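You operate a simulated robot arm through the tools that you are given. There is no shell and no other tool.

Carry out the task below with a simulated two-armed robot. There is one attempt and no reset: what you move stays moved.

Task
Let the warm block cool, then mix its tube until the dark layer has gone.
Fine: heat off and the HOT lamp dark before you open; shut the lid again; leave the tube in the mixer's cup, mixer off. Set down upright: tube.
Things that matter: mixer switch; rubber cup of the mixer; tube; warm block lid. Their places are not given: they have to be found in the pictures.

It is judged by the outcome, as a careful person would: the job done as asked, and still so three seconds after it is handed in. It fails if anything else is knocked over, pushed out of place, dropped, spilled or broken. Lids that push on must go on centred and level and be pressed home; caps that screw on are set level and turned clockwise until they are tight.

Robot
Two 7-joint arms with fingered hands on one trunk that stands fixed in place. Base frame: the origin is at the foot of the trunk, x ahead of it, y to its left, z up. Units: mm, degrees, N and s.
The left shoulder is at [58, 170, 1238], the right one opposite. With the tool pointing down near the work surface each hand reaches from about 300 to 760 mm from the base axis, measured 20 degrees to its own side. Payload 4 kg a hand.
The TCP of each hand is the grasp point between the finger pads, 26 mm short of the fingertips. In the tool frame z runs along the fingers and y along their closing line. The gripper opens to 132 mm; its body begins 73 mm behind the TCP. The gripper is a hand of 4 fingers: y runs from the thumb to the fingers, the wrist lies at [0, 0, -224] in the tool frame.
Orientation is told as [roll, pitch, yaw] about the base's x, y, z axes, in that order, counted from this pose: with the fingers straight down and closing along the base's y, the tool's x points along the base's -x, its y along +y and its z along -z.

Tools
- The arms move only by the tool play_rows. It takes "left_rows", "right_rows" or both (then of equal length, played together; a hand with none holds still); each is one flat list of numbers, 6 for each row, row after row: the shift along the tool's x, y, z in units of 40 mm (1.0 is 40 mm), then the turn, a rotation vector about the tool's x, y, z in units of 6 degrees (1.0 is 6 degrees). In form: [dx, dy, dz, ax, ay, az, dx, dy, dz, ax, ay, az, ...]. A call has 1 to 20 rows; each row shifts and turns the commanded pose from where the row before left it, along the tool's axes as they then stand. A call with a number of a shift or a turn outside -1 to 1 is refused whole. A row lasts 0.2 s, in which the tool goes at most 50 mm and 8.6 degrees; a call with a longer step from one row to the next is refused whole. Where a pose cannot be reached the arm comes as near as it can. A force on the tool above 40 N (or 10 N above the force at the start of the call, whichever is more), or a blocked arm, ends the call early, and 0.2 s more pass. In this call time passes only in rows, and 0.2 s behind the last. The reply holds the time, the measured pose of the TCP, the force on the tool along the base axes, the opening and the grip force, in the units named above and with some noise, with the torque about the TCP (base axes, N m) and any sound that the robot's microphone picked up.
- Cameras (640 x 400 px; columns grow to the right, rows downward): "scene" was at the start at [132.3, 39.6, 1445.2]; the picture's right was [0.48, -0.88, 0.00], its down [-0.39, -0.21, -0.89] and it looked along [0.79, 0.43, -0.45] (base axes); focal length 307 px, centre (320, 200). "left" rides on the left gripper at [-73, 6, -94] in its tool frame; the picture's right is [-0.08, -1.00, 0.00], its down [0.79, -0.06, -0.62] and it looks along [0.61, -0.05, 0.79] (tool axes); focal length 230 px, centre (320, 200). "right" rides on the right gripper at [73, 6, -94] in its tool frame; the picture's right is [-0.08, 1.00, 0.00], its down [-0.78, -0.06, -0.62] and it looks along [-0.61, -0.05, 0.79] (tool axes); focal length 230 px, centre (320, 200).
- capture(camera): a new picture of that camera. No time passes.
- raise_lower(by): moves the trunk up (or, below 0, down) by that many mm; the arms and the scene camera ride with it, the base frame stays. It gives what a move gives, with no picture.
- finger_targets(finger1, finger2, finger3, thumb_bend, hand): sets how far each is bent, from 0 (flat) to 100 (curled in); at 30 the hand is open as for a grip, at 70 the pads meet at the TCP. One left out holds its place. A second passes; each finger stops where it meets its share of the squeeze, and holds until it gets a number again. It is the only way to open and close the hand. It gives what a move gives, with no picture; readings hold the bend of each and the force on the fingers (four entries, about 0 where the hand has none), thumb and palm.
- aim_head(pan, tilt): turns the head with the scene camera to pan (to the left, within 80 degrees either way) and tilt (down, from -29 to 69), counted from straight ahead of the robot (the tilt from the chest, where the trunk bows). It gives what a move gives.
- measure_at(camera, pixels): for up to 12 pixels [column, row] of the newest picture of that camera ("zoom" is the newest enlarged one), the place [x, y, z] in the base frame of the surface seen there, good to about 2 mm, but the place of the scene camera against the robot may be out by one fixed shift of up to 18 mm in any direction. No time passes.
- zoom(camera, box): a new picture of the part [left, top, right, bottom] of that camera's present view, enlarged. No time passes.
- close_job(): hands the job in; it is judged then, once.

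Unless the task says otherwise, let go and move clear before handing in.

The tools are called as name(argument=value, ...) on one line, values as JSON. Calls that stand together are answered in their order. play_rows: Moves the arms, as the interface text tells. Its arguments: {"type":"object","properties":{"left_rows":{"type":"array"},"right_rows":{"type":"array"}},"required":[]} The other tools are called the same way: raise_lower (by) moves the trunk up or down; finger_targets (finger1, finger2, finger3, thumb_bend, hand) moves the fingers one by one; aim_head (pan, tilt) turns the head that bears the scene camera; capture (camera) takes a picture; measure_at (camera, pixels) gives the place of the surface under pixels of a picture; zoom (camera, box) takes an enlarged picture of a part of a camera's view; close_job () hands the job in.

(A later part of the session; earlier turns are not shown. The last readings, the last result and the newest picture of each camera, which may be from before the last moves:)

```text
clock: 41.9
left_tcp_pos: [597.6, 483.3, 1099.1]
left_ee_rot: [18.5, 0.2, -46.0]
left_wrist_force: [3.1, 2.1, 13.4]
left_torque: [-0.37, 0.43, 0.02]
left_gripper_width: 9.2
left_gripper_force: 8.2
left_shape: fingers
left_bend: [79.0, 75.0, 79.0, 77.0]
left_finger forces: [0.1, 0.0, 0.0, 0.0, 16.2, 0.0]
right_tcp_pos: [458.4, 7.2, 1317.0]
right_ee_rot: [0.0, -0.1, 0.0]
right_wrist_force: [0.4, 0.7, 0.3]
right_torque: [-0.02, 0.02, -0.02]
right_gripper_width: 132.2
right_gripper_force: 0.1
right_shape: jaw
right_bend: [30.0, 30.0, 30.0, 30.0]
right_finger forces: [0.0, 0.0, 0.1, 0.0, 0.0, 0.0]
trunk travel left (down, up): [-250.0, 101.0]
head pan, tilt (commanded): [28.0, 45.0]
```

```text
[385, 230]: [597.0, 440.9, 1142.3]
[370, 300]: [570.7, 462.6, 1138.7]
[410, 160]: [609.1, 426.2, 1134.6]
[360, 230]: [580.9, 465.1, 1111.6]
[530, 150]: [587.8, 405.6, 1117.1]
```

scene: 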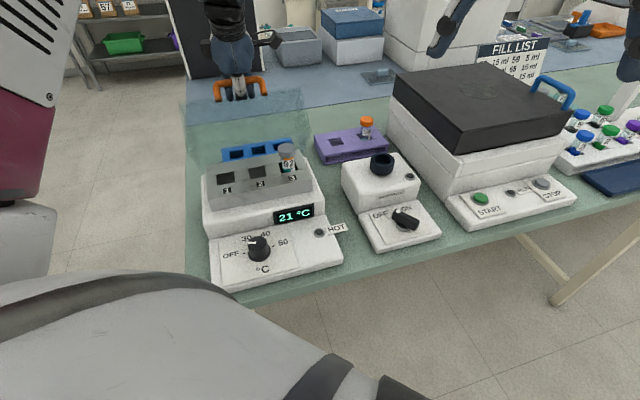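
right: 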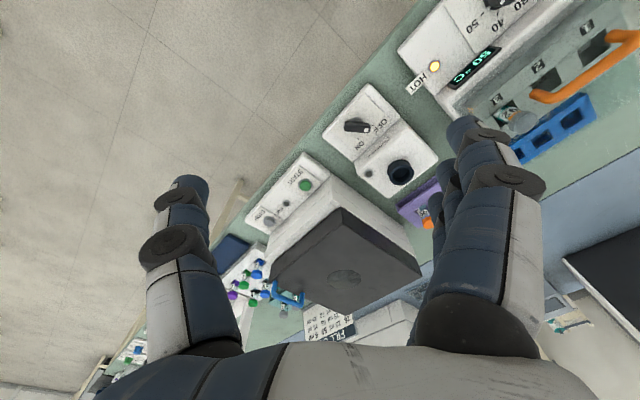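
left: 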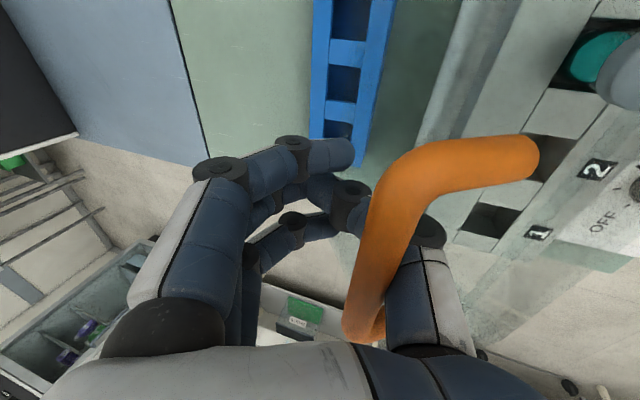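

The thumb is snug between bar and lid, so it drags the lid both ways. I open only the fingers, keeping them behind the bar as a guard, to see which way the lid wants to go.

play_rows(left_rows=[0, 0.1, 0, 0, 0, 0])

finger_targets(hand="left", finger1=42, finger2=42, finger3=42)

capture(camera="left")

```text
clock: 42.3
left_tcp_pos: [600.1, 485.9, 1097.8]
left_ee_rot: [18.1, 0.3, -45.9]
left_wrist_force: [-1.3, 2.4, 10.1]
left_torque: [-0.3, 0.28, -0.11]
left_gripper_width: 9.4
left_gripper_force: 6.8
left_shape: fingers
left_bend: [79.0, 75.0, 79.0, 77.0]
left_finger forces: [0.1, 0.0, 0.0, 0.0, 13.2, 0.0]
right_tcp_pos: [459.1, 8.2, 1317.5]
right_ee_rot: [0.0, 0.0, 0.0]
right_wrist_force: [-1.3, -0.1, -0.2]
right_torque: [-0.05, 0.0, -0.01]
right_gripper_width: 131.9
right_gripper_force: 0.0
right_shape: jaw
right_bend: [30.0, 30.0, 30.0, 30.0]
right_finger forces: [0.0, 0.0, 0.0, 0.0, 0.0, 0.1]
trunk travel left (down, up): [-250.0, 101.0]
head pan, tilt (commanded): [28.0, 45.0]
```

```text
clock: 43.3
left_tcp_pos: [599.5, 485.8, 1096.6]
left_ee_rot: [18.0, 0.2, -46.0]
left_wrist_force: [-0.6, -0.5, -1.7]
left_torque: [0.08, -0.04, -0.01]
left_gripper_width: 40.3
left_gripper_force: 0.3
left_shape: fingers
left_bend: [42.0, 42.0, 42.0, 80.0]
left_finger forces: [0.0, 0.0, 0.1, 0.1, 1.2, 0.0]
right_tcp_pos: [459.6, 9.3, 1317.1]
right_ee_rot: [0.1, 0.0, 0.0]
right_wrist_force: [-0.1, -0.2, 0.3]
right_torque: [0.0, 0.05, -0.01]
right_gripper_width: 131.8
right_gripper_force: 0.1
right_shape: jaw
right_bend: [30.0, 30.0, 30.0, 30.0]
right_finger forces: [0.1, 0.1, 0.0, 0.0, 0.0, 0.0]
trunk travel left (down, up): [-250.0, 101.0]
head pan, tilt (commanded): [28.0, 45.0]
```

```text
taken
```

left: 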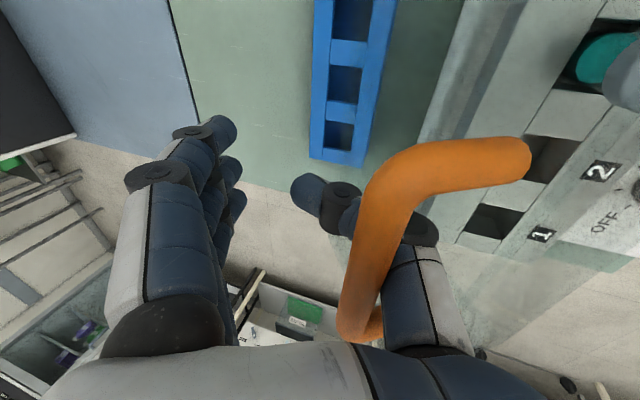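

With fingers open the bar hardly moved and only 1 N rests on the thumb, so the lid nearly balances here. I straighten the thumb slightly and look again.

finger_targets(hand="left", thumb_bend=62)

capture(camera="left")

measure_at(camera="left", pixels=[[375, 260], [385, 230], [400, 170], [480, 150], [360, 310]])

zoom(camera="scene", box=[170, 60, 350, 220])

```text
clock: 44.3
left_tcp_pos: [600.7, 485.4, 1097.6]
left_ee_rot: [18.2, 0.1, -45.9]
left_wrist_force: [3.5, 3.7, 13.0]
left_torque: [-0.19, 0.22, -0.02]
left_gripper_width: 58.5
left_gripper_force: 19.6
left_shape: fingers
left_bend: [42.0, 42.0, 42.0, 62.0]
left_finger forces: [0.0, 0.0, 0.0, 0.0, 39.4, 0.0]
right_tcp_pos: [459.9, 8.6, 1316.9]
right_ee_rot: [0.0, 0.0, 0.0]
right_wrist_force: [0.3, 0.1, 1.0]
right_torque: [0.01, 0.03, 0.01]
right_gripper_width: 131.9
right_gripper_force: 0.1
right_shape: jaw
right_bend: [30.0, 30.0, 30.0, 30.0]
right_finger forces: [0.0, 0.1, 0.0, 0.0, 0.1, 0.1]
trunk travel left (down, up): [-250.0, 101.0]
head pan, tilt (commanded): [28.0, 45.0]
```

```text
taken
```

left: 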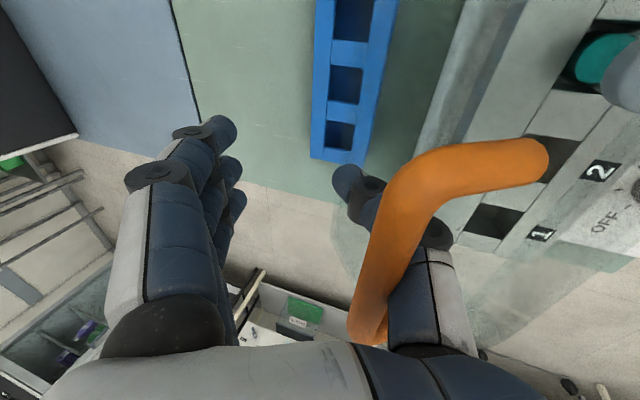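

```text
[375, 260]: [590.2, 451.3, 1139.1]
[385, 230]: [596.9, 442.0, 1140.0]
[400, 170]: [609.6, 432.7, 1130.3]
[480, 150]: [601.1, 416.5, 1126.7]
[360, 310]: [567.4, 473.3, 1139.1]
```

```text
2.50 times, centred on (260, 140) of scene
```

zoom: 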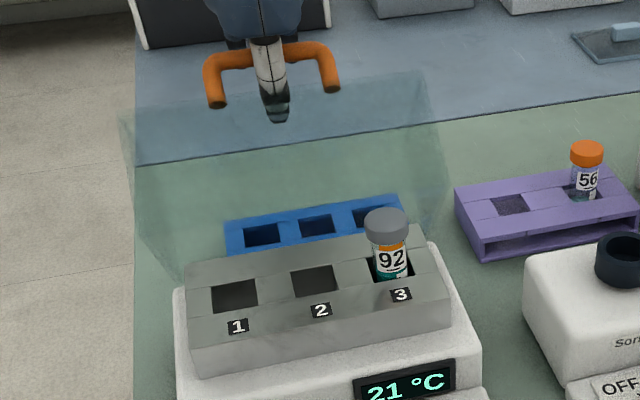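

The thumb is wedged (39 N), with the hand being pushed upward; I ease the hand up and slightly forward to free it.

play_rows(left_rows=[0, 0.05, -0.25, 0, 0, 0])

capture(camera="left")

```text
clock: 44.7
left_tcp_pos: [597.6, 485.2, 1105.9]
left_ee_rot: [17.9, 0.3, -45.8]
left_wrist_force: [0.1, -0.4, 0.0]
left_torque: [0.01, -0.02, -0.05]
left_gripper_width: 64.3
left_gripper_force: 0.2
left_shape: fingers
left_bend: [42.0, 42.0, 42.0, 62.0]
left_finger forces: [0.0, 0.0, 0.0, 0.1, 0.2, 0.0]
right_tcp_pos: [459.2, 8.1, 1316.6]
right_ee_rot: [0.1, 0.0, 0.0]
right_wrist_force: [-0.2, -0.4, -0.2]
right_torque: [0.0, -0.03, -0.02]
right_gripper_width: 131.9
right_gripper_force: 0.1
right_shape: jaw
right_bend: [30.0, 30.0, 30.0, 30.0]
right_finger forces: [0.0, 0.0, 0.0, 0.0, 0.0, 0.0]
trunk travel left (down, up): [-250.0, 101.0]
head pan, tilt (commanded): [28.0, 45.0]
```

```text
taken
```

left: 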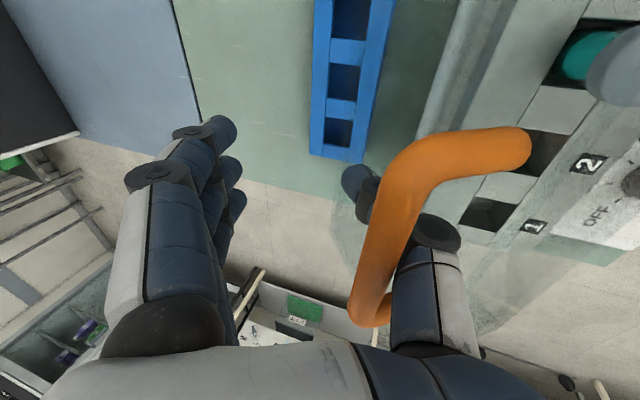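

Forces are now zero and the lid stays where it was, so it rests open by itself. I withdraw the hand along the lid's face in small steps, watching the bar.

play_rows(left_rows=[0, -0.06, -0.24, 0, 0, 0, 0, -0.06, -0.24, 0, 0, 0])

capture(camera="left")

```text
clock: 45.3
left_tcp_pos: [591.6, 478.6, 1122.9]
left_ee_rot: [18.2, 0.2, -45.9]
left_wrist_force: [0.2, -0.9, -0.6]
left_torque: [0.0, 0.02, 0.0]
left_gripper_width: 64.0
left_gripper_force: 0.0
left_shape: fingers
left_bend: [42.0, 42.0, 42.0, 62.0]
left_finger forces: [0.0, 0.1, 0.1, 0.0, 0.0, 0.0]
right_tcp_pos: [460.0, 9.3, 1317.1]
right_ee_rot: [0.0, 0.1, 0.0]
right_wrist_force: [0.3, 0.5, 0.6]
right_torque: [0.0, -0.02, -0.01]
right_gripper_width: 131.9
right_gripper_force: 0.1
right_shape: jaw
right_bend: [30.0, 30.0, 30.0, 30.0]
right_finger forces: [0.0, 0.1, 0.0, 0.1, 0.0, 0.0]
trunk travel left (down, up): [-250.0, 101.0]
head pan, tilt (commanded): [28.0, 45.0]
```

```text
taken
```

left: 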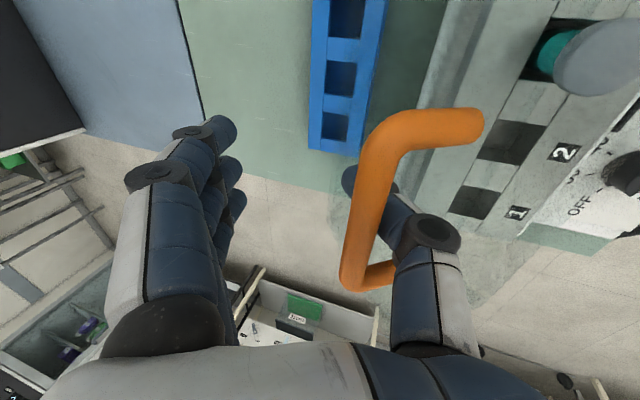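

play_rows(left_rows=[0, -0.07, -0.4, 0, 0, 0, 0, -0.07, -0.4, 0, 0, 0, 0, -0.07, -0.4, 0, 0, 0])

capture(camera="left")

capture(camera="scene")

```text
clock: 46.1
left_tcp_pos: [575.4, 462.8, 1166.5]
left_ee_rot: [18.3, 0.2, -45.9]
left_wrist_force: [0.5, -0.3, -0.4]
left_torque: [-0.01, -0.04, 0.02]
left_gripper_width: 64.7
left_gripper_force: 0.1
left_shape: fingers
left_bend: [42.0, 42.0, 42.0, 62.0]
left_finger forces: [0.0, 0.0, 0.0, 0.1, 0.0, 0.0]
right_tcp_pos: [458.6, 8.0, 1316.3]
right_ee_rot: [0.0, -0.1, 0.1]
right_wrist_force: [0.6, -0.5, -0.3]
right_torque: [0.0, -0.02, -0.04]
right_gripper_width: 131.9
right_gripper_force: 0.1
right_shape: jaw
right_bend: [30.0, 30.0, 30.0, 30.0]
right_finger forces: [0.1, 0.1, 0.0, 0.0, 0.1, 0.0]
trunk travel left (down, up): [-250.0, 101.0]
head pan, tilt (commanded): [28.0, 45.0]
```

```text
taken
```

left: 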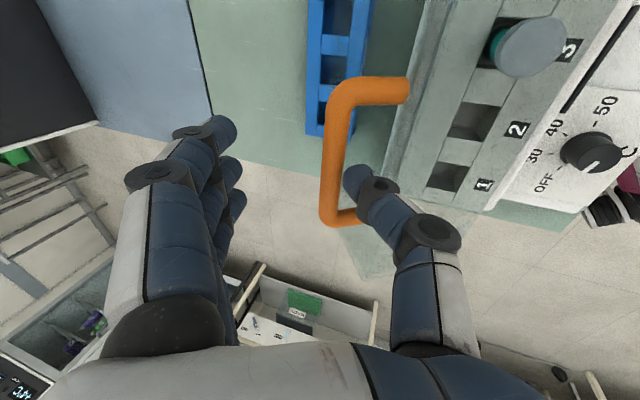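

```text
taken
```

scene: 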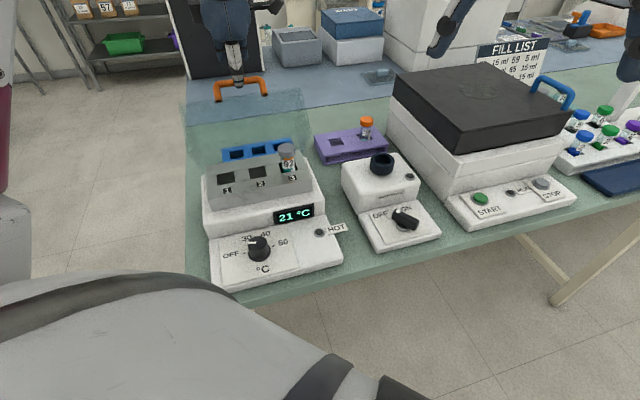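

The lid stays open by itself and the hand is out. I measure the handle's open position and rise clear.

measure_at(camera="left", pixels=[[332, 170], [336, 110], [330, 210], [380, 90], [405, 92], [528, 48], [495, 50]])

play_rows(left_rows=[0, 0.3, -0.9, 0, 0, 0, 0, 0, 0, 1, 0, 0, 0, 0, 0, 1, 0, 0, 0, 0, 0, 1, 0, 0, 0, 0, -0.6, 0, 0, 0])

capture(camera="left")

zoom(camera="left", box=[330, 0, 640, 200])

```text
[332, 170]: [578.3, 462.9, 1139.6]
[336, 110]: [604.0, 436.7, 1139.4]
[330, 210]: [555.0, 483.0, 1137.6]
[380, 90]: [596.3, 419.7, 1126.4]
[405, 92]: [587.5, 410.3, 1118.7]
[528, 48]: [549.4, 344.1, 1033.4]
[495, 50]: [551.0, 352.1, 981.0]
```

```text
clock: 47.3
left_tcp_pos: [578.4, 462.2, 1229.2]
left_ee_rot: [0.2, 0.2, -45.9]
left_wrist_force: [-0.8, 0.1, 0.4]
left_torque: [0.0, 0.0, -0.01]
left_gripper_width: 64.8
left_gripper_force: 0.1
left_shape: fingers
left_bend: [42.0, 42.0, 42.0, 62.0]
left_finger forces: [0.0, 0.0, 0.1, 0.2, 0.0, 0.0]
right_tcp_pos: [459.0, 8.1, 1317.6]
right_ee_rot: [0.0, -0.1, 0.1]
right_wrist_force: [0.5, -0.1, -0.6]
right_torque: [-0.01, -0.01, 0.0]
right_gripper_width: 131.8
right_gripper_force: 0.0
right_shape: jaw
right_bend: [30.0, 30.0, 30.0, 30.0]
right_finger forces: [0.0, 0.1, 0.0, 0.0, 0.0, 0.0]
trunk travel left (down, up): [-250.0, 101.0]
head pan, tilt (commanded): [28.0, 45.0]
```

```text
taken
```

left: 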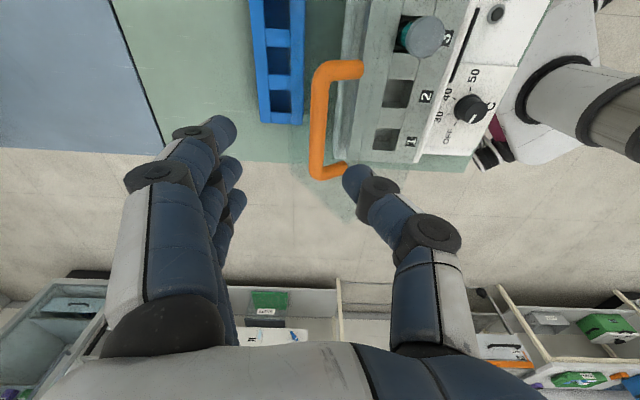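

```text
2.00 times, centred on (485, 100) of left
```

zoom: 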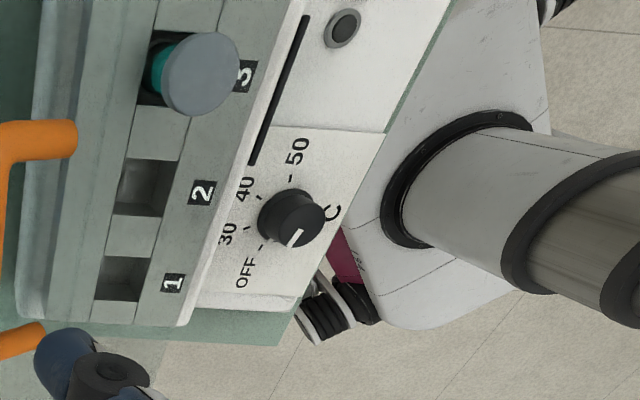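

zoom(camera="left", box=[240, 0, 480, 230])

zoom(camera="scene", box=[170, 60, 340, 210])

```text
1.74 times, centred on (360, 115) of left
```

zoom: 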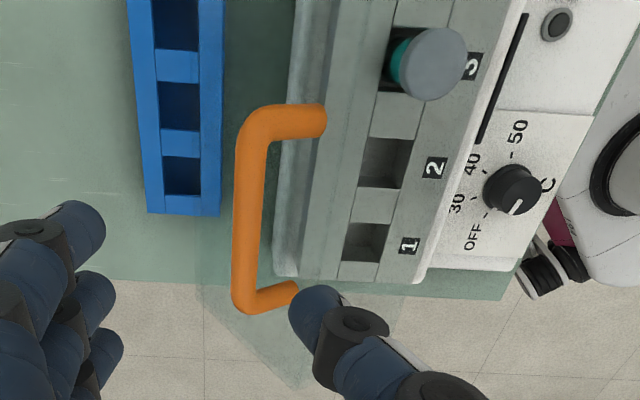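

```text
2.67 times, centred on (255, 135) of scene
```

zoom: 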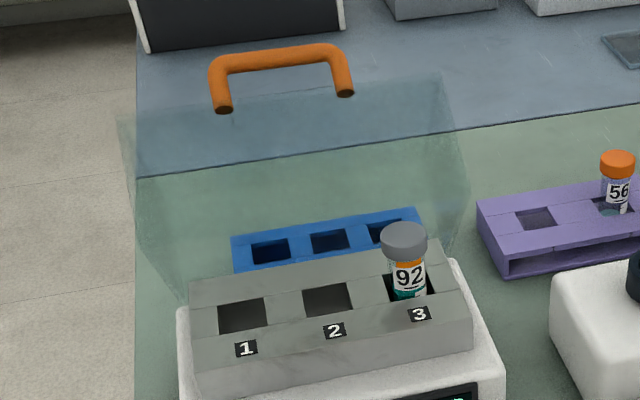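

zoom(camera="scene", box=[175, 75, 255, 185])

zoom(camera="scene", box=[250, 75, 330, 185])

```text
3.64 times, centred on (215, 130) of scene
```

zoom: 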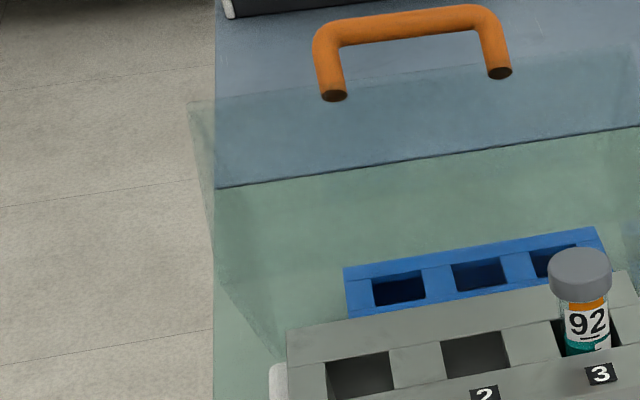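

```text
3.64 times, centred on (290, 130) of scene
```

zoom: 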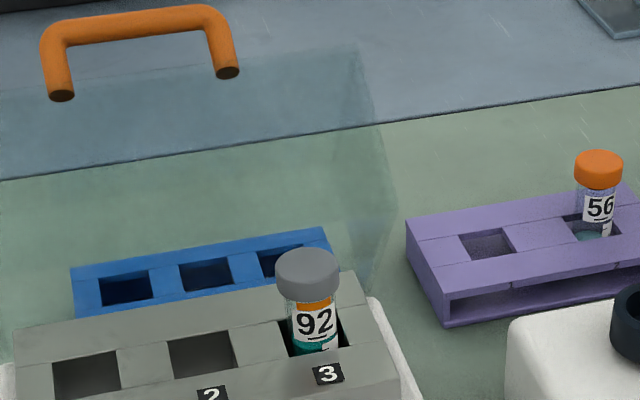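

The clear lid's front lip (about n‑line over slot 3, z≈1058) still overhangs the tube, so it must open further. I go back in with the thumb on the robot's side of the bar and push it along its arc.

play_rows(left_rows=[0, 0, 0, -1, 0, 0, 0, 0, 0, -1, 0, 0, 0, 0, 0, -1, 0, 0, 0, -0.263, 0.73, 0, 0, 0, 0, -0.263, 0.73, 0, 0, 0, 0, 0.08, 0.48, 0, 0, 0])

capture(camera="left")

```text
clock: 48.7
left_tcp_pos: [584.2, 469.7, 1148.2]
left_ee_rot: [18.1, 0.2, -45.9]
left_wrist_force: [-0.3, -1.2, -0.2]
left_torque: [-0.01, -0.01, -0.02]
left_gripper_width: 64.6
left_gripper_force: 0.1
left_shape: fingers
left_bend: [42.0, 42.0, 42.0, 62.0]
left_finger forces: [0.1, 0.1, 0.0, 0.0, 0.7, 0.0]
right_tcp_pos: [460.8, 8.8, 1316.4]
right_ee_rot: [0.1, 0.0, 0.0]
right_wrist_force: [-0.9, -0.4, 0.1]
right_torque: [-0.01, 0.03, 0.01]
right_gripper_width: 132.0
right_gripper_force: 0.0
right_shape: jaw
right_bend: [30.0, 30.0, 30.0, 30.0]
right_finger forces: [0.1, 0.0, 0.0, 0.0, 0.1, 0.0]
trunk travel left (down, up): [-250.0, 101.0]
head pan, tilt (commanded): [28.0, 45.0]
```

```text
taken
```

left: 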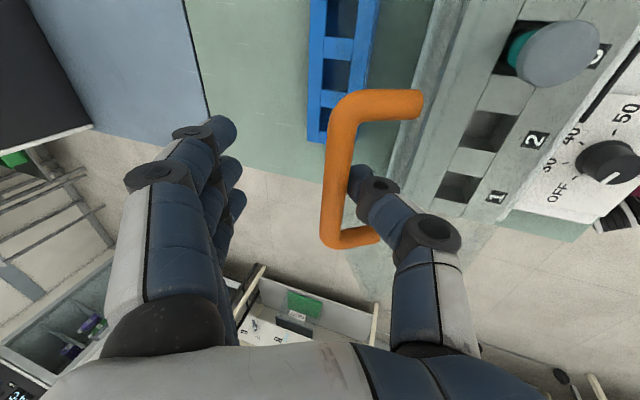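

The thumb tip touches the bar's near side. I push forward along the arc.

play_rows(left_rows=[0, 0.16, 0.16, 0, 0, 0, 0, 0.16, 0.16, 0, 0, 0])

capture(camera="left")

measure_at(camera="left", pixels=[[345, 150], [340, 200], [345, 130], [400, 110], [420, 110]])

```text
clock: 49.3
left_tcp_pos: [594.5, 479.8, 1140.1]
left_ee_rot: [18.3, 0.2, -46.0]
left_wrist_force: [-0.1, 0.1, -0.5]
left_torque: [-0.04, 0.01, 0.0]
left_gripper_width: 64.9
left_gripper_force: 0.6
left_shape: fingers
left_bend: [42.0, 42.0, 42.0, 62.0]
left_finger forces: [0.0, 0.1, 0.1, 0.0, 0.6, 0.0]
right_tcp_pos: [460.1, 7.9, 1315.9]
right_ee_rot: [0.1, -0.1, 0.0]
right_wrist_force: [-0.2, 0.2, 0.1]
right_torque: [0.0, 0.01, -0.01]
right_gripper_width: 131.7
right_gripper_force: 0.2
right_shape: jaw
right_bend: [30.0, 30.0, 30.0, 30.0]
right_finger forces: [0.0, 0.0, 0.1, 0.0, 0.1, 0.0]
trunk travel left (down, up): [-250.0, 101.0]
head pan, tilt (commanded): [28.0, 45.0]
```

```text
taken
```

left: 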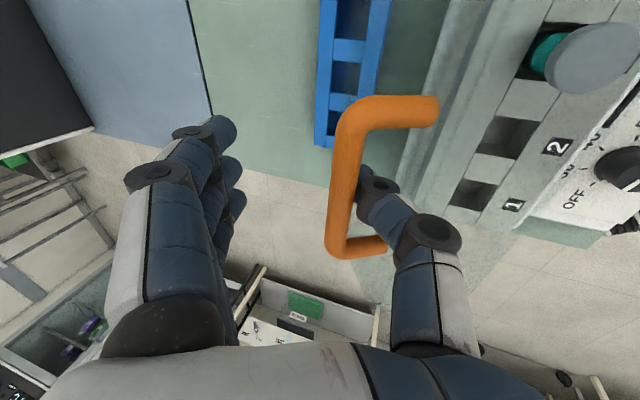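

```text
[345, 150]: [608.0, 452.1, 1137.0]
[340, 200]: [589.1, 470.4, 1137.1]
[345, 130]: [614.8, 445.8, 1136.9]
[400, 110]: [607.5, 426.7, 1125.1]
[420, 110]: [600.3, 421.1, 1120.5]
```

The bar moved from n≈736 to 749 with under 1 N, so there is no stop yet. I keep pushing along the arc.

play_rows(left_rows=[0, 0.333, 0.253, 0, 0, 0, 0, 0.315, 0.286, 0, 0, 0])

capture(camera="left")

measure_at(camera="left", pixels=[[345, 150], [340, 200], [350, 130], [400, 110], [420, 110]])

```text
clock: 49.9
left_tcp_pos: [617.7, 500.9, 1126.8]
left_ee_rot: [18.0, 0.3, -45.8]
left_wrist_force: [-1.1, -0.9, -0.8]
left_torque: [0.01, -0.01, -0.01]
left_gripper_width: 65.0
left_gripper_force: 0.4
left_shape: fingers
left_bend: [42.0, 42.0, 42.0, 62.0]
left_finger forces: [0.1, 0.1, 0.0, 0.1, 0.7, 0.0]
right_tcp_pos: [459.9, 9.0, 1316.4]
right_ee_rot: [0.0, 0.0, -0.1]
right_wrist_force: [-0.3, 0.5, 0.3]
right_torque: [0.01, 0.01, -0.01]
right_gripper_width: 132.1
right_gripper_force: 0.1
right_shape: jaw
right_bend: [30.0, 30.0, 30.0, 30.0]
right_finger forces: [0.0, 0.0, 0.1, 0.0, 0.0, 0.0]
trunk travel left (down, up): [-250.0, 101.0]
head pan, tilt (commanded): [28.0, 45.0]
```

```text
taken
```

left: 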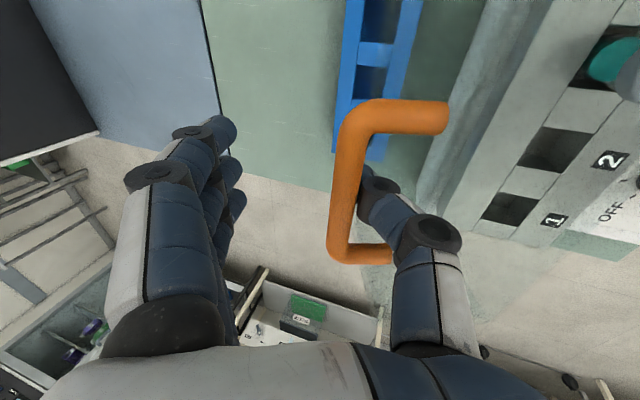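

```text
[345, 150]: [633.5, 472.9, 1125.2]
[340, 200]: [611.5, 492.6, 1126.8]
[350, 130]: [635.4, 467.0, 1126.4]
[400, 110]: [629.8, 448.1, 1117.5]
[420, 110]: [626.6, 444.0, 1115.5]
```

The lid is at about 67° and still moves with less than 1 N. I push two more steps.

play_rows(left_rows=[0, 0.296, 0.3, 0, 0, 0, 0, 0.27, 0.327, 0, 0, 0])

capture(camera="left")

measure_at(camera="left", pixels=[[345, 150], [340, 200], [350, 130], [400, 110], [430, 115]])

capture(camera="scene")

```text
clock: 50.5
left_tcp_pos: [637.2, 522.5, 1116.9]
left_ee_rot: [18.6, 0.1, -45.9]
left_wrist_force: [4.9, 2.0, 18.9]
left_torque: [-0.98, 0.97, 0.06]
left_gripper_width: 67.8
left_gripper_force: 21.7
left_shape: fingers
left_bend: [42.0, 42.0, 42.0, 60.0]
left_finger forces: [0.0, 0.1, 0.0, 0.0, 43.5, 0.1]
right_tcp_pos: [458.1, 6.9, 1317.6]
right_ee_rot: [0.0, 0.0, 0.1]
right_wrist_force: [-0.1, -0.1, 0.0]
right_torque: [-0.01, 0.0, -0.01]
right_gripper_width: 131.9
right_gripper_force: 0.0
right_shape: jaw
right_bend: [30.0, 30.0, 30.0, 30.0]
right_finger forces: [0.0, 0.0, 0.0, 0.1, 0.0, 0.0]
trunk travel left (down, up): [-250.0, 101.0]
head pan, tilt (commanded): [28.0, 45.0]
```

```text
taken
```

left: 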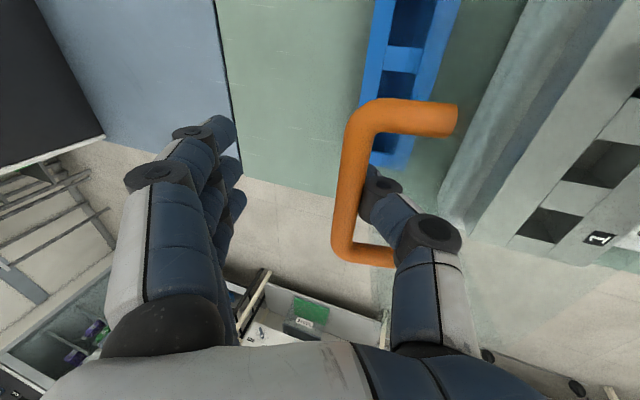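

```text
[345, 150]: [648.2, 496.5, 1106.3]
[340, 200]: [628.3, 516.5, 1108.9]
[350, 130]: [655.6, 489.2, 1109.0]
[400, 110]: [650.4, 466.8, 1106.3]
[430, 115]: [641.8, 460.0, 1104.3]
```

```text
taken
```

scene: 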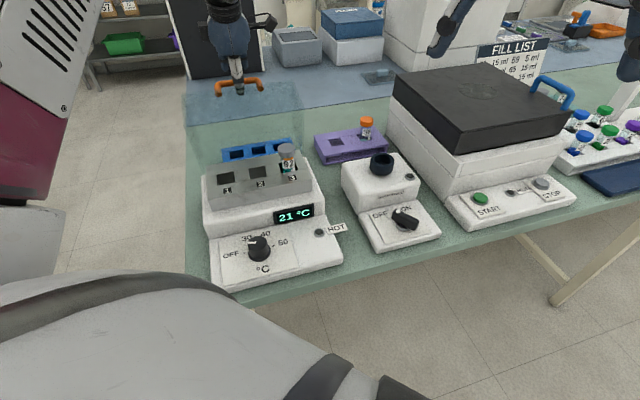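

Now the thumb presses with 43 N, and the bar sits at about 77–80° open. I back the thumb out a little to release the strain and check whether the lid stays.

play_rows(left_rows=[0, -0.05, -0.25, 0, 0, 0])

capture(camera="left")

measure_at(camera="left", pixels=[[345, 150], [340, 200], [350, 130], [400, 110], [430, 115]])

```text
clock: 50.9
left_tcp_pos: [632.7, 517.9, 1117.8]
left_ee_rot: [17.9, 0.2, -45.9]
left_wrist_force: [2.8, -2.3, -0.8]
left_torque: [-0.09, 0.06, 0.12]
left_gripper_width: 66.9
left_gripper_force: 5.2
left_shape: fingers
left_bend: [42.0, 42.0, 42.0, 61.0]
left_finger forces: [0.0, 0.0, 0.0, 0.0, 10.9, 0.1]
right_tcp_pos: [459.9, 6.8, 1316.3]
right_ee_rot: [0.0, 0.0, 0.0]
right_wrist_force: [-0.6, -0.5, 0.7]
right_torque: [0.03, -0.01, -0.02]
right_gripper_width: 132.0
right_gripper_force: 0.0
right_shape: jaw
right_bend: [30.0, 30.0, 30.0, 30.0]
right_finger forces: [0.0, 0.0, 0.0, 0.1, 0.1, 0.0]
trunk travel left (down, up): [-250.0, 101.0]
head pan, tilt (commanded): [28.0, 45.0]
```

```text
taken
```

left: 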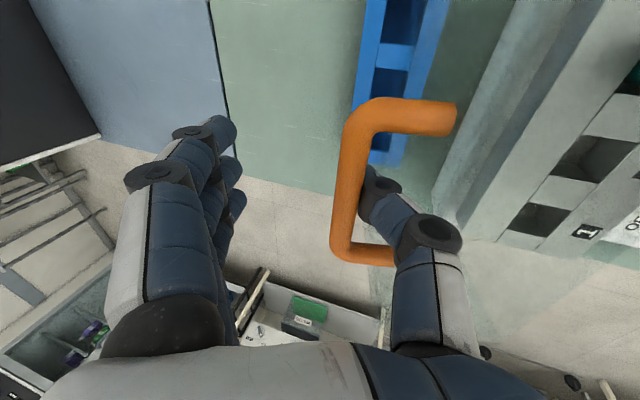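

```text
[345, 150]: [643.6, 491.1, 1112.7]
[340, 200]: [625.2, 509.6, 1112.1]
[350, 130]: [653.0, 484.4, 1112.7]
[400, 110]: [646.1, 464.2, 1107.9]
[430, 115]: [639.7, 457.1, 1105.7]
```

play_rows(left_rows=[0, 0.0, -0.3, 0, 0, 0])

play_rows(left_rows=[0, 0.3, 0.02, 0, 0, 0])

capture(camera="left")

measure_at(camera="left", pixels=[[345, 150], [340, 200], [350, 130], [400, 110], [430, 115]])

```text
clock: 51.3
left_tcp_pos: [629.7, 516.1, 1130.9]
left_ee_rot: [17.9, 0.3, -45.9]
left_wrist_force: [-4.1, -1.9, -8.4]
left_torque: [0.08, -0.02, 0.0]
left_gripper_width: 72.6
left_gripper_force: 3.9
left_shape: fingers
left_bend: [42.0, 42.0, 42.0, 59.0]
left_finger forces: [0.1, 0.0, 0.0, 0.0, 7.7, 0.0]
right_tcp_pos: [460.4, 7.8, 1316.4]
right_ee_rot: [0.0, 0.0, 0.1]
right_wrist_force: [0.1, 0.1, -0.5]
right_torque: [-0.01, 0.01, 0.0]
right_gripper_width: 131.8
right_gripper_force: 0.0
right_shape: jaw
right_bend: [30.0, 30.0, 30.0, 30.0]
right_finger forces: [0.0, 0.0, 0.1, 0.0, 0.0, 0.0]
trunk travel left (down, up): [-250.0, 101.0]
head pan, tilt (commanded): [28.0, 45.0]
```

```text
clock: 51.7
left_tcp_pos: [638.4, 524.9, 1132.9]
left_ee_rot: [17.9, 0.3, -46.0]
left_wrist_force: [-7.1, -5.1, -14.7]
left_torque: [0.09, -0.08, 0.01]
left_gripper_width: 81.0
left_gripper_force: 7.1
left_shape: fingers
left_bend: [42.0, 42.0, 42.0, 56.0]
left_finger forces: [0.1, 0.0, 0.0, 0.0, 14.4, 0.1]
right_tcp_pos: [461.0, 9.4, 1315.8]
right_ee_rot: [0.0, 0.0, 0.0]
right_wrist_force: [-0.5, 0.2, 0.2]
right_torque: [0.03, 0.01, 0.0]
right_gripper_width: 132.2
right_gripper_force: 0.0
right_shape: jaw
right_bend: [30.0, 30.0, 30.0, 30.0]
right_finger forces: [0.1, 0.1, 0.1, 0.0, 0.1, 0.0]
trunk travel left (down, up): [-250.0, 101.0]
head pan, tilt (commanded): [28.0, 45.0]
```

```text
taken
```

left: 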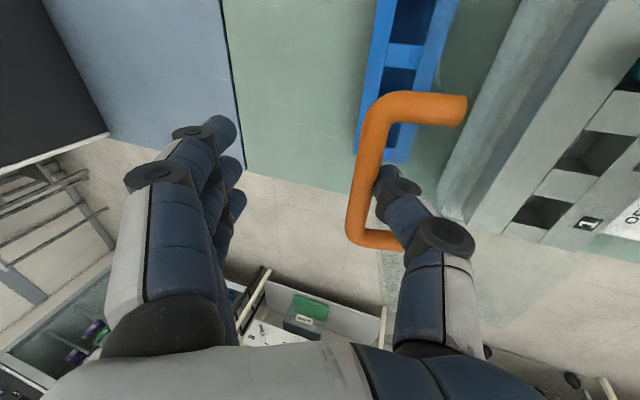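

```text
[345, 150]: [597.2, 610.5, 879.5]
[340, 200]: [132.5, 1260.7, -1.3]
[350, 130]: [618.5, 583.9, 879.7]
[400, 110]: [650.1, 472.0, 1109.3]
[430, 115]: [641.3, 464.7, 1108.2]
```

measure_at(camera="left", pixels=[[370, 150], [360, 200], [375, 130], [420, 108], [450, 110]])

zoom(camera="scene", box=[170, 60, 330, 180])

```text
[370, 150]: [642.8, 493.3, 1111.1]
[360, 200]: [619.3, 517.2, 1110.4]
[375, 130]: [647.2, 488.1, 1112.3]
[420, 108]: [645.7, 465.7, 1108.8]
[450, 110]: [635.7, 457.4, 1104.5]
```

```text
3.33 times, centred on (250, 120) of scene
```

zoom: 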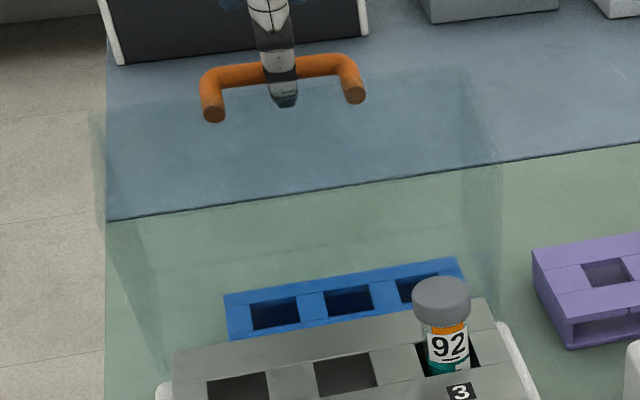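

The bar holds at about 75° against 14 N, so this is its stop. I relax the push and withdraw the hand upward.

play_rows(left_rows=[0, -0.2, -0.1, 0, 0, 0, 0, 0, -0.4, 0, 0, 0])

capture(camera="left")

```text
clock: 52.3
left_tcp_pos: [629.5, 514.1, 1152.3]
left_ee_rot: [18.3, 0.2, -46.0]
left_wrist_force: [-0.3, -0.3, -0.2]
left_torque: [-0.04, 0.0, -0.02]
left_gripper_width: 64.8
left_gripper_force: 0.0
left_shape: fingers
left_bend: [42.0, 42.0, 42.0, 62.0]
left_finger forces: [0.0, 0.1, 0.0, 0.0, 0.0, 0.0]
right_tcp_pos: [459.2, 9.5, 1317.3]
right_ee_rot: [-0.1, 0.1, 0.0]
right_wrist_force: [0.8, -0.1, -0.3]
right_torque: [0.01, -0.06, 0.0]
right_gripper_width: 131.7
right_gripper_force: 0.0
right_shape: jaw
right_bend: [30.0, 30.0, 30.0, 30.0]
right_finger forces: [0.0, 0.0, 0.1, 0.0, 0.0, 0.0]
trunk travel left (down, up): [-250.0, 101.0]
head pan, tilt (commanded): [28.0, 45.0]
```

```text
taken
```

left: 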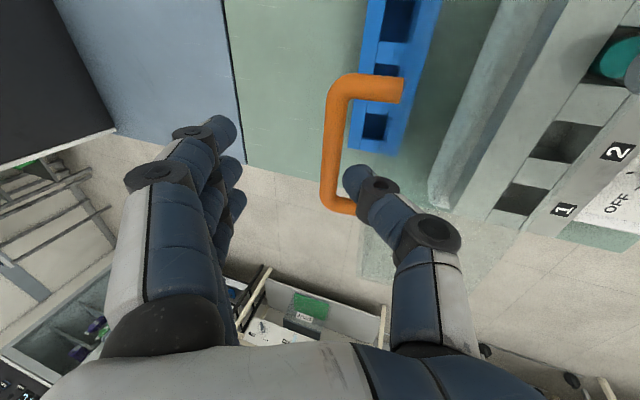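

measure_at(camera="left", pixels=[[333, 130], [330, 170], [380, 88], [400, 90]])

play_rows(left_rows=[0, 0, -0.6, 0, 0, 0, 0, -0.2, -0.8, 0, 0, 0, 0, -0.4, -0.6, 0, 0, 0])

capture(camera="left")

capture(camera="scene")

zoom(camera="scene", box=[170, 60, 330, 180])

```text
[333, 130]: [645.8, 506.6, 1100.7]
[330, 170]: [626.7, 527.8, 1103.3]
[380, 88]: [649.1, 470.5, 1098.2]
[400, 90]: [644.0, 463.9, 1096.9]
```

```text
clock: 53.1
left_tcp_pos: [593.7, 478.0, 1220.3]
left_ee_rot: [18.2, 0.0, -45.8]
left_wrist_force: [-0.1, -0.7, 0.1]
left_torque: [0.03, -0.02, -0.01]
left_gripper_width: 64.7
left_gripper_force: 0.0
left_shape: fingers
left_bend: [42.0, 42.0, 42.0, 62.0]
left_finger forces: [0.0, 0.0, 0.1, 0.0, 0.1, 0.0]
right_tcp_pos: [458.2, 7.3, 1318.6]
right_ee_rot: [0.0, -0.2, 0.0]
right_wrist_force: [-0.4, 0.5, 0.3]
right_torque: [0.02, -0.02, -0.04]
right_gripper_width: 132.0
right_gripper_force: 0.1
right_shape: jaw
right_bend: [30.0, 30.0, 30.0, 30.0]
right_finger forces: [0.0, 0.0, 0.0, 0.0, 0.0, 0.0]
trunk travel left (down, up): [-250.0, 101.0]
head pan, tilt (commanded): [28.0, 45.0]
```

```text
taken
```

left: 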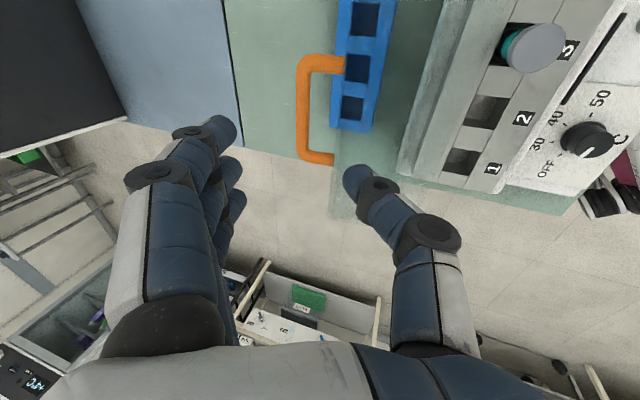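

```text
taken
```

scene: 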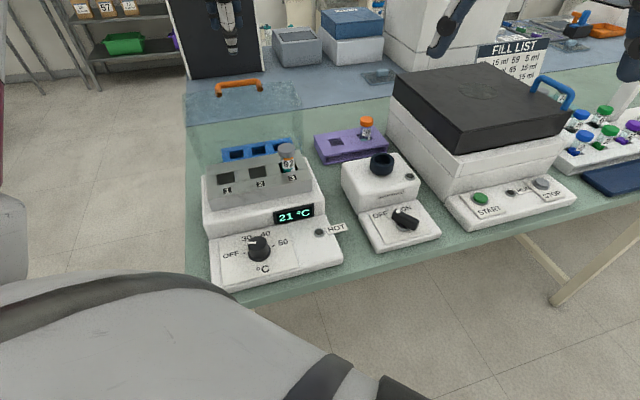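

```text
3.33 times, centred on (250, 120) of scene
```

zoom: 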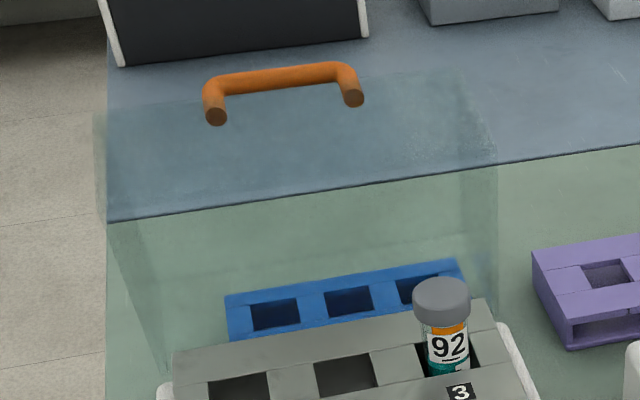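

measure_at(camera="left", pixels=[[303, 100], [303, 130], [335, 62], [330, 158], [540, 45], [535, 48]])

zoom(camera="left", box=[400, 0, 640, 150])

```text
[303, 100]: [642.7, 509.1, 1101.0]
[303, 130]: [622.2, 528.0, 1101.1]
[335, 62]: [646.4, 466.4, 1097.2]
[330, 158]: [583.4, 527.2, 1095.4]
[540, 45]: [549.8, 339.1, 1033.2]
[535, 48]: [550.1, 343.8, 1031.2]
```

```text
2.67 times, centred on (520, 75) of left
```

zoom: 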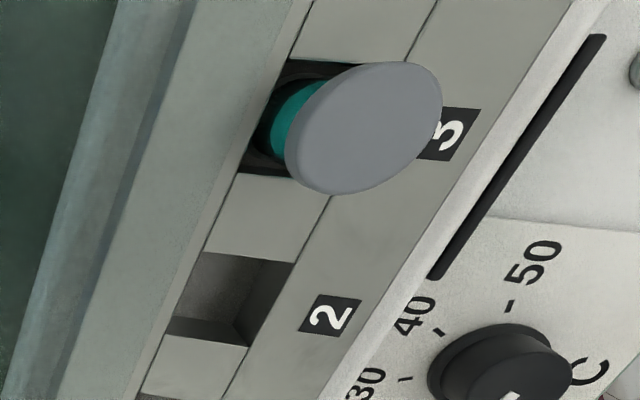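

The lid rests open at about 80° (bar n≈814, z≈1094), its lip now behind the tube. The tube's cap is centred near [550,342], top z≈1032. I move the left hand over it and turn to yaw −135 with fingers opened.

play_rows(left_rows=[0, 0, 0, 1, 0, 0, 0, 0, 0, 1, 0, 0, 0, 0, 0, 1, 0, 0, -0.42, -0.79, 0, 0, 0, 0, -0.42, -0.79, 0, 0, 0, 0, -0.42, -0.79, 0, 0, 0, 0, -0.42, -0.79, 0, 0, 0, 0])

finger_targets(hand="left", finger1=46, finger2=46, finger3=46, thumb_bend=46)

play_rows(left_rows=[0, 0, 0, 0, 0, 1, 0, 0, 0, 0, 0, 1, 0, 0, 0, 0, 0, 1, 0, 0, 0, 0, 0, 1, 0, 0, 0, 0, 0, 1, 0, 0, 0, 0, 0, 1, 0, 0, 0, 0, 0, 1, 0, 0, 0, 0, 0, 1, 0, 0, 0, 0, 0, 1, 0, 0, 0, 0, 0, 1, 0, 0, 0, 0, 0, 1, 0, 0, 0, 0, 0, 1, 0, 0, 0, 0, 0, 1, 0, 0, 0, 0, 0, 1, 0, 0, 0, 0, 0, 0.85])

capture(camera="left")

capture(camera="scene")

```text
clock: 54.7
left_tcp_pos: [546.7, 343.2, 1223.0]
left_ee_rot: [0.2, 0.2, -45.8]
left_wrist_force: [-0.4, 0.1, 0.4]
left_torque: [-0.02, 0.0, -0.02]
left_gripper_width: 64.6
left_gripper_force: 0.2
left_shape: fingers
left_bend: [42.0, 42.0, 42.0, 62.0]
left_finger forces: [0.0, 0.0, 0.0, 0.1, 0.0, 0.1]
right_tcp_pos: [460.7, 7.5, 1317.6]
right_ee_rot: [-0.1, -0.1, 0.0]
right_wrist_force: [0.3, 0.5, 0.3]
right_torque: [0.01, -0.04, -0.02]
right_gripper_width: 131.8
right_gripper_force: 0.0
right_shape: jaw
right_bend: [30.0, 30.0, 30.0, 30.0]
right_finger forces: [0.0, 0.0, 0.1, 0.0, 0.1, 0.1]
trunk travel left (down, up): [-250.0, 101.0]
head pan, tilt (commanded): [28.0, 45.0]
```

```text
clock: 55.7
left_tcp_pos: [548.3, 344.4, 1221.4]
left_ee_rot: [0.1, 0.2, -45.9]
left_wrist_force: [0.4, -0.2, 0.3]
left_torque: [0.01, 0.0, -0.01]
left_gripper_width: 84.1
left_gripper_force: 0.0
left_shape: fingers
left_bend: [46.0, 46.0, 46.0, 46.0]
left_finger forces: [0.0, 0.0, 0.0, 0.0, 0.0, 0.0]
right_tcp_pos: [460.4, 9.0, 1317.8]
right_ee_rot: [0.0, 0.0, -0.1]
right_wrist_force: [0.6, 0.4, -0.4]
right_torque: [0.0, -0.01, 0.0]
right_gripper_width: 131.7
right_gripper_force: 0.1
right_shape: jaw
right_bend: [30.0, 30.0, 30.0, 30.0]
right_finger forces: [0.0, 0.0, 0.0, 0.1, 0.1, 0.1]
trunk travel left (down, up): [-250.0, 101.0]
head pan, tilt (commanded): [28.0, 45.0]
```

```text
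clock: 58.9
left_tcp_pos: [550.3, 345.0, 1218.6]
left_ee_rot: [-0.2, 0.2, -135.1]
left_wrist_force: [-0.3, 0.9, -0.5]
left_torque: [-0.02, 0.02, 0.03]
left_gripper_width: 83.9
left_gripper_force: 0.1
left_shape: fingers
left_bend: [46.0, 46.0, 46.0, 46.0]
left_finger forces: [0.0, 0.0, 0.0, 0.0, 0.1, 0.0]
right_tcp_pos: [459.8, 8.9, 1317.0]
right_ee_rot: [0.0, 0.0, -0.1]
right_wrist_force: [0.1, -0.2, -0.8]
right_torque: [-0.03, 0.02, 0.04]
right_gripper_width: 131.8
right_gripper_force: 0.1
right_shape: jaw
right_bend: [30.0, 30.0, 30.0, 30.0]
right_finger forces: [0.1, 0.1, 0.1, 0.1, 0.0, 0.1]
trunk travel left (down, up): [-250.0, 101.0]
head pan, tilt (commanded): [28.0, 45.0]
```

```text
taken
```

left: 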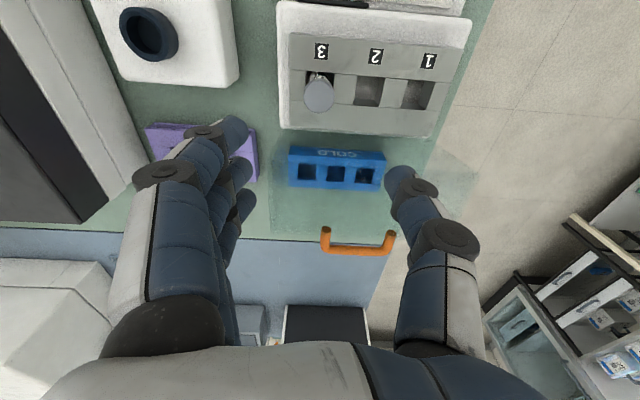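

```text
taken
```

scene: 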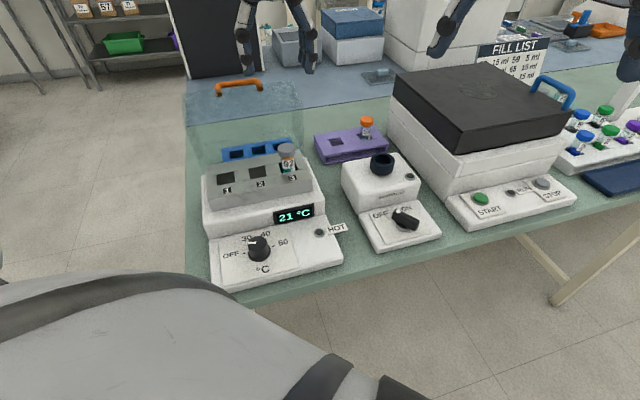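

The left camera shows the tube cap at (319,93) and the mixer's cup at (149,33). I measure these.

measure_at(camera="left", pixels=[[319, 96], [319, 87], [319, 105], [307, 95], [331, 95], [149, 33], [135, 20], [170, 45], [128, 40], [155, 15], [367, 90], [418, 95]])

zoom(camera="left", box=[250, 20, 400, 140])

zoom(camera="left", box=[80, 0, 260, 130])

```text
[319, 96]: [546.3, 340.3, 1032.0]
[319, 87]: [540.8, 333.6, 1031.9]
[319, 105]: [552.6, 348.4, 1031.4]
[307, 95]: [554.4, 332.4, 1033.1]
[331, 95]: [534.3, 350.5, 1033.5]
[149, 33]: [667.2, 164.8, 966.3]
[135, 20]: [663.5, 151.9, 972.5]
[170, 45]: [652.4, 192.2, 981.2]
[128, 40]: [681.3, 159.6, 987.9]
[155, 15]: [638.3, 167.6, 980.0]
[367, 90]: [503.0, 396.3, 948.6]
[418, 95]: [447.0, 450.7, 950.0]
```

```text
3.33 times, centred on (325, 80) of left
```

zoom: 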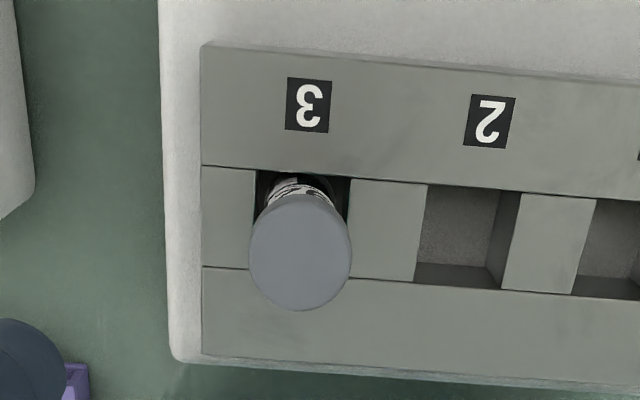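

```text
3.08 times, centred on (170, 65) of left
```

zoom: 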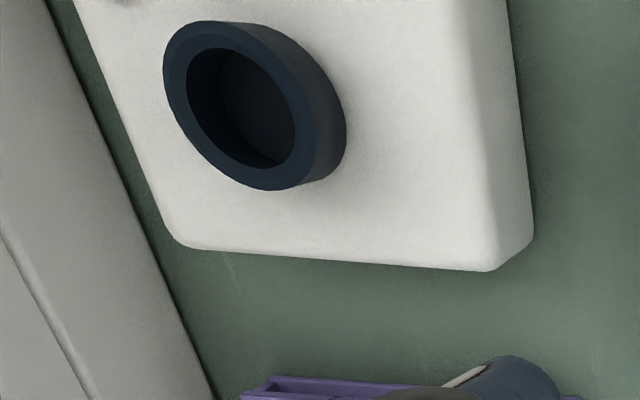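

The cap is centred near [545.5,341], 35 mm wide, top z 1032. I narrow the opening to about 63 mm, lean the hand 12° away from the lid and descend above the tube.

finger_targets(hand="left", finger1=51, finger2=51, finger3=51, thumb_bend=51)

play_rows(left_rows=[0, 0, 0, 0, 1, 0, 0, 0, 0, 0, 1, 0, -0.205, -0.005, 0.778, 0, 0, 0, -0.205, -0.005, 0.778, 0, 0, 0, -0.205, -0.005, 0.778, 0, 0, 0, -0.205, -0.005, 0.778, 0, 0, 0])

capture(camera="left")

capture(camera="scene")

```text
clock: 59.9
left_tcp_pos: [550.8, 343.8, 1219.0]
left_ee_rot: [-0.2, 0.2, -135.0]
left_wrist_force: [-0.6, 0.9, -0.2]
left_torque: [0.02, 0.01, 0.04]
left_gripper_width: 68.1
left_gripper_force: 0.0
left_shape: fingers
left_bend: [51.0, 51.0, 51.0, 51.0]
left_finger forces: [0.0, 0.0, 0.0, 0.0, 0.1, 0.0]
right_tcp_pos: [460.1, 8.9, 1317.9]
right_ee_rot: [0.0, -0.1, 0.0]
right_wrist_force: [0.2, 0.2, 0.4]
right_torque: [0.0, 0.01, 0.01]
right_gripper_width: 132.1
right_gripper_force: 0.0
right_shape: jaw
right_bend: [30.0, 30.0, 30.0, 30.0]
right_finger forces: [0.1, 0.0, 0.0, 0.0, 0.0, 0.0]
trunk travel left (down, up): [-250.0, 101.0]
head pan, tilt (commanded): [28.0, 45.0]
```

```text
clock: 61.3
left_tcp_pos: [544.0, 341.7, 1089.4]
left_ee_rot: [-0.2, 12.2, -135.1]
left_wrist_force: [1.1, 0.6, -0.1]
left_torque: [0.01, 0.01, 0.04]
left_gripper_width: 68.0
left_gripper_force: 0.0
left_shape: fingers
left_bend: [51.0, 51.0, 51.0, 51.0]
left_finger forces: [0.0, 0.0, 0.0, 0.0, 0.1, 0.0]
right_tcp_pos: [459.9, 8.7, 1317.4]
right_ee_rot: [0.0, 0.0, 0.0]
right_wrist_force: [-0.1, 0.1, -0.4]
right_torque: [0.0, 0.02, 0.0]
right_gripper_width: 131.9
right_gripper_force: 0.0
right_shape: jaw
right_bend: [30.0, 30.0, 30.0, 30.0]
right_finger forces: [0.0, 0.1, 0.0, 0.0, 0.0, 0.0]
trunk travel left (down, up): [-250.0, 101.0]
head pan, tilt (commanded): [28.0, 45.0]
```

```text
taken
```

left: 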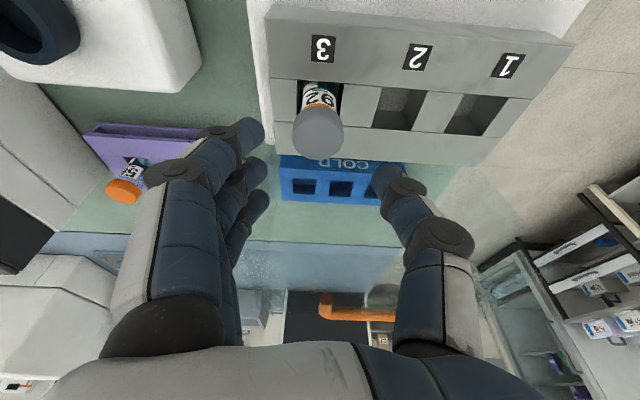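

```text
taken
```

scene: 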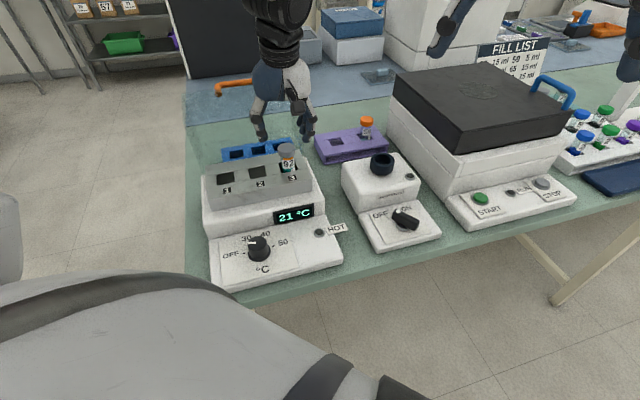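

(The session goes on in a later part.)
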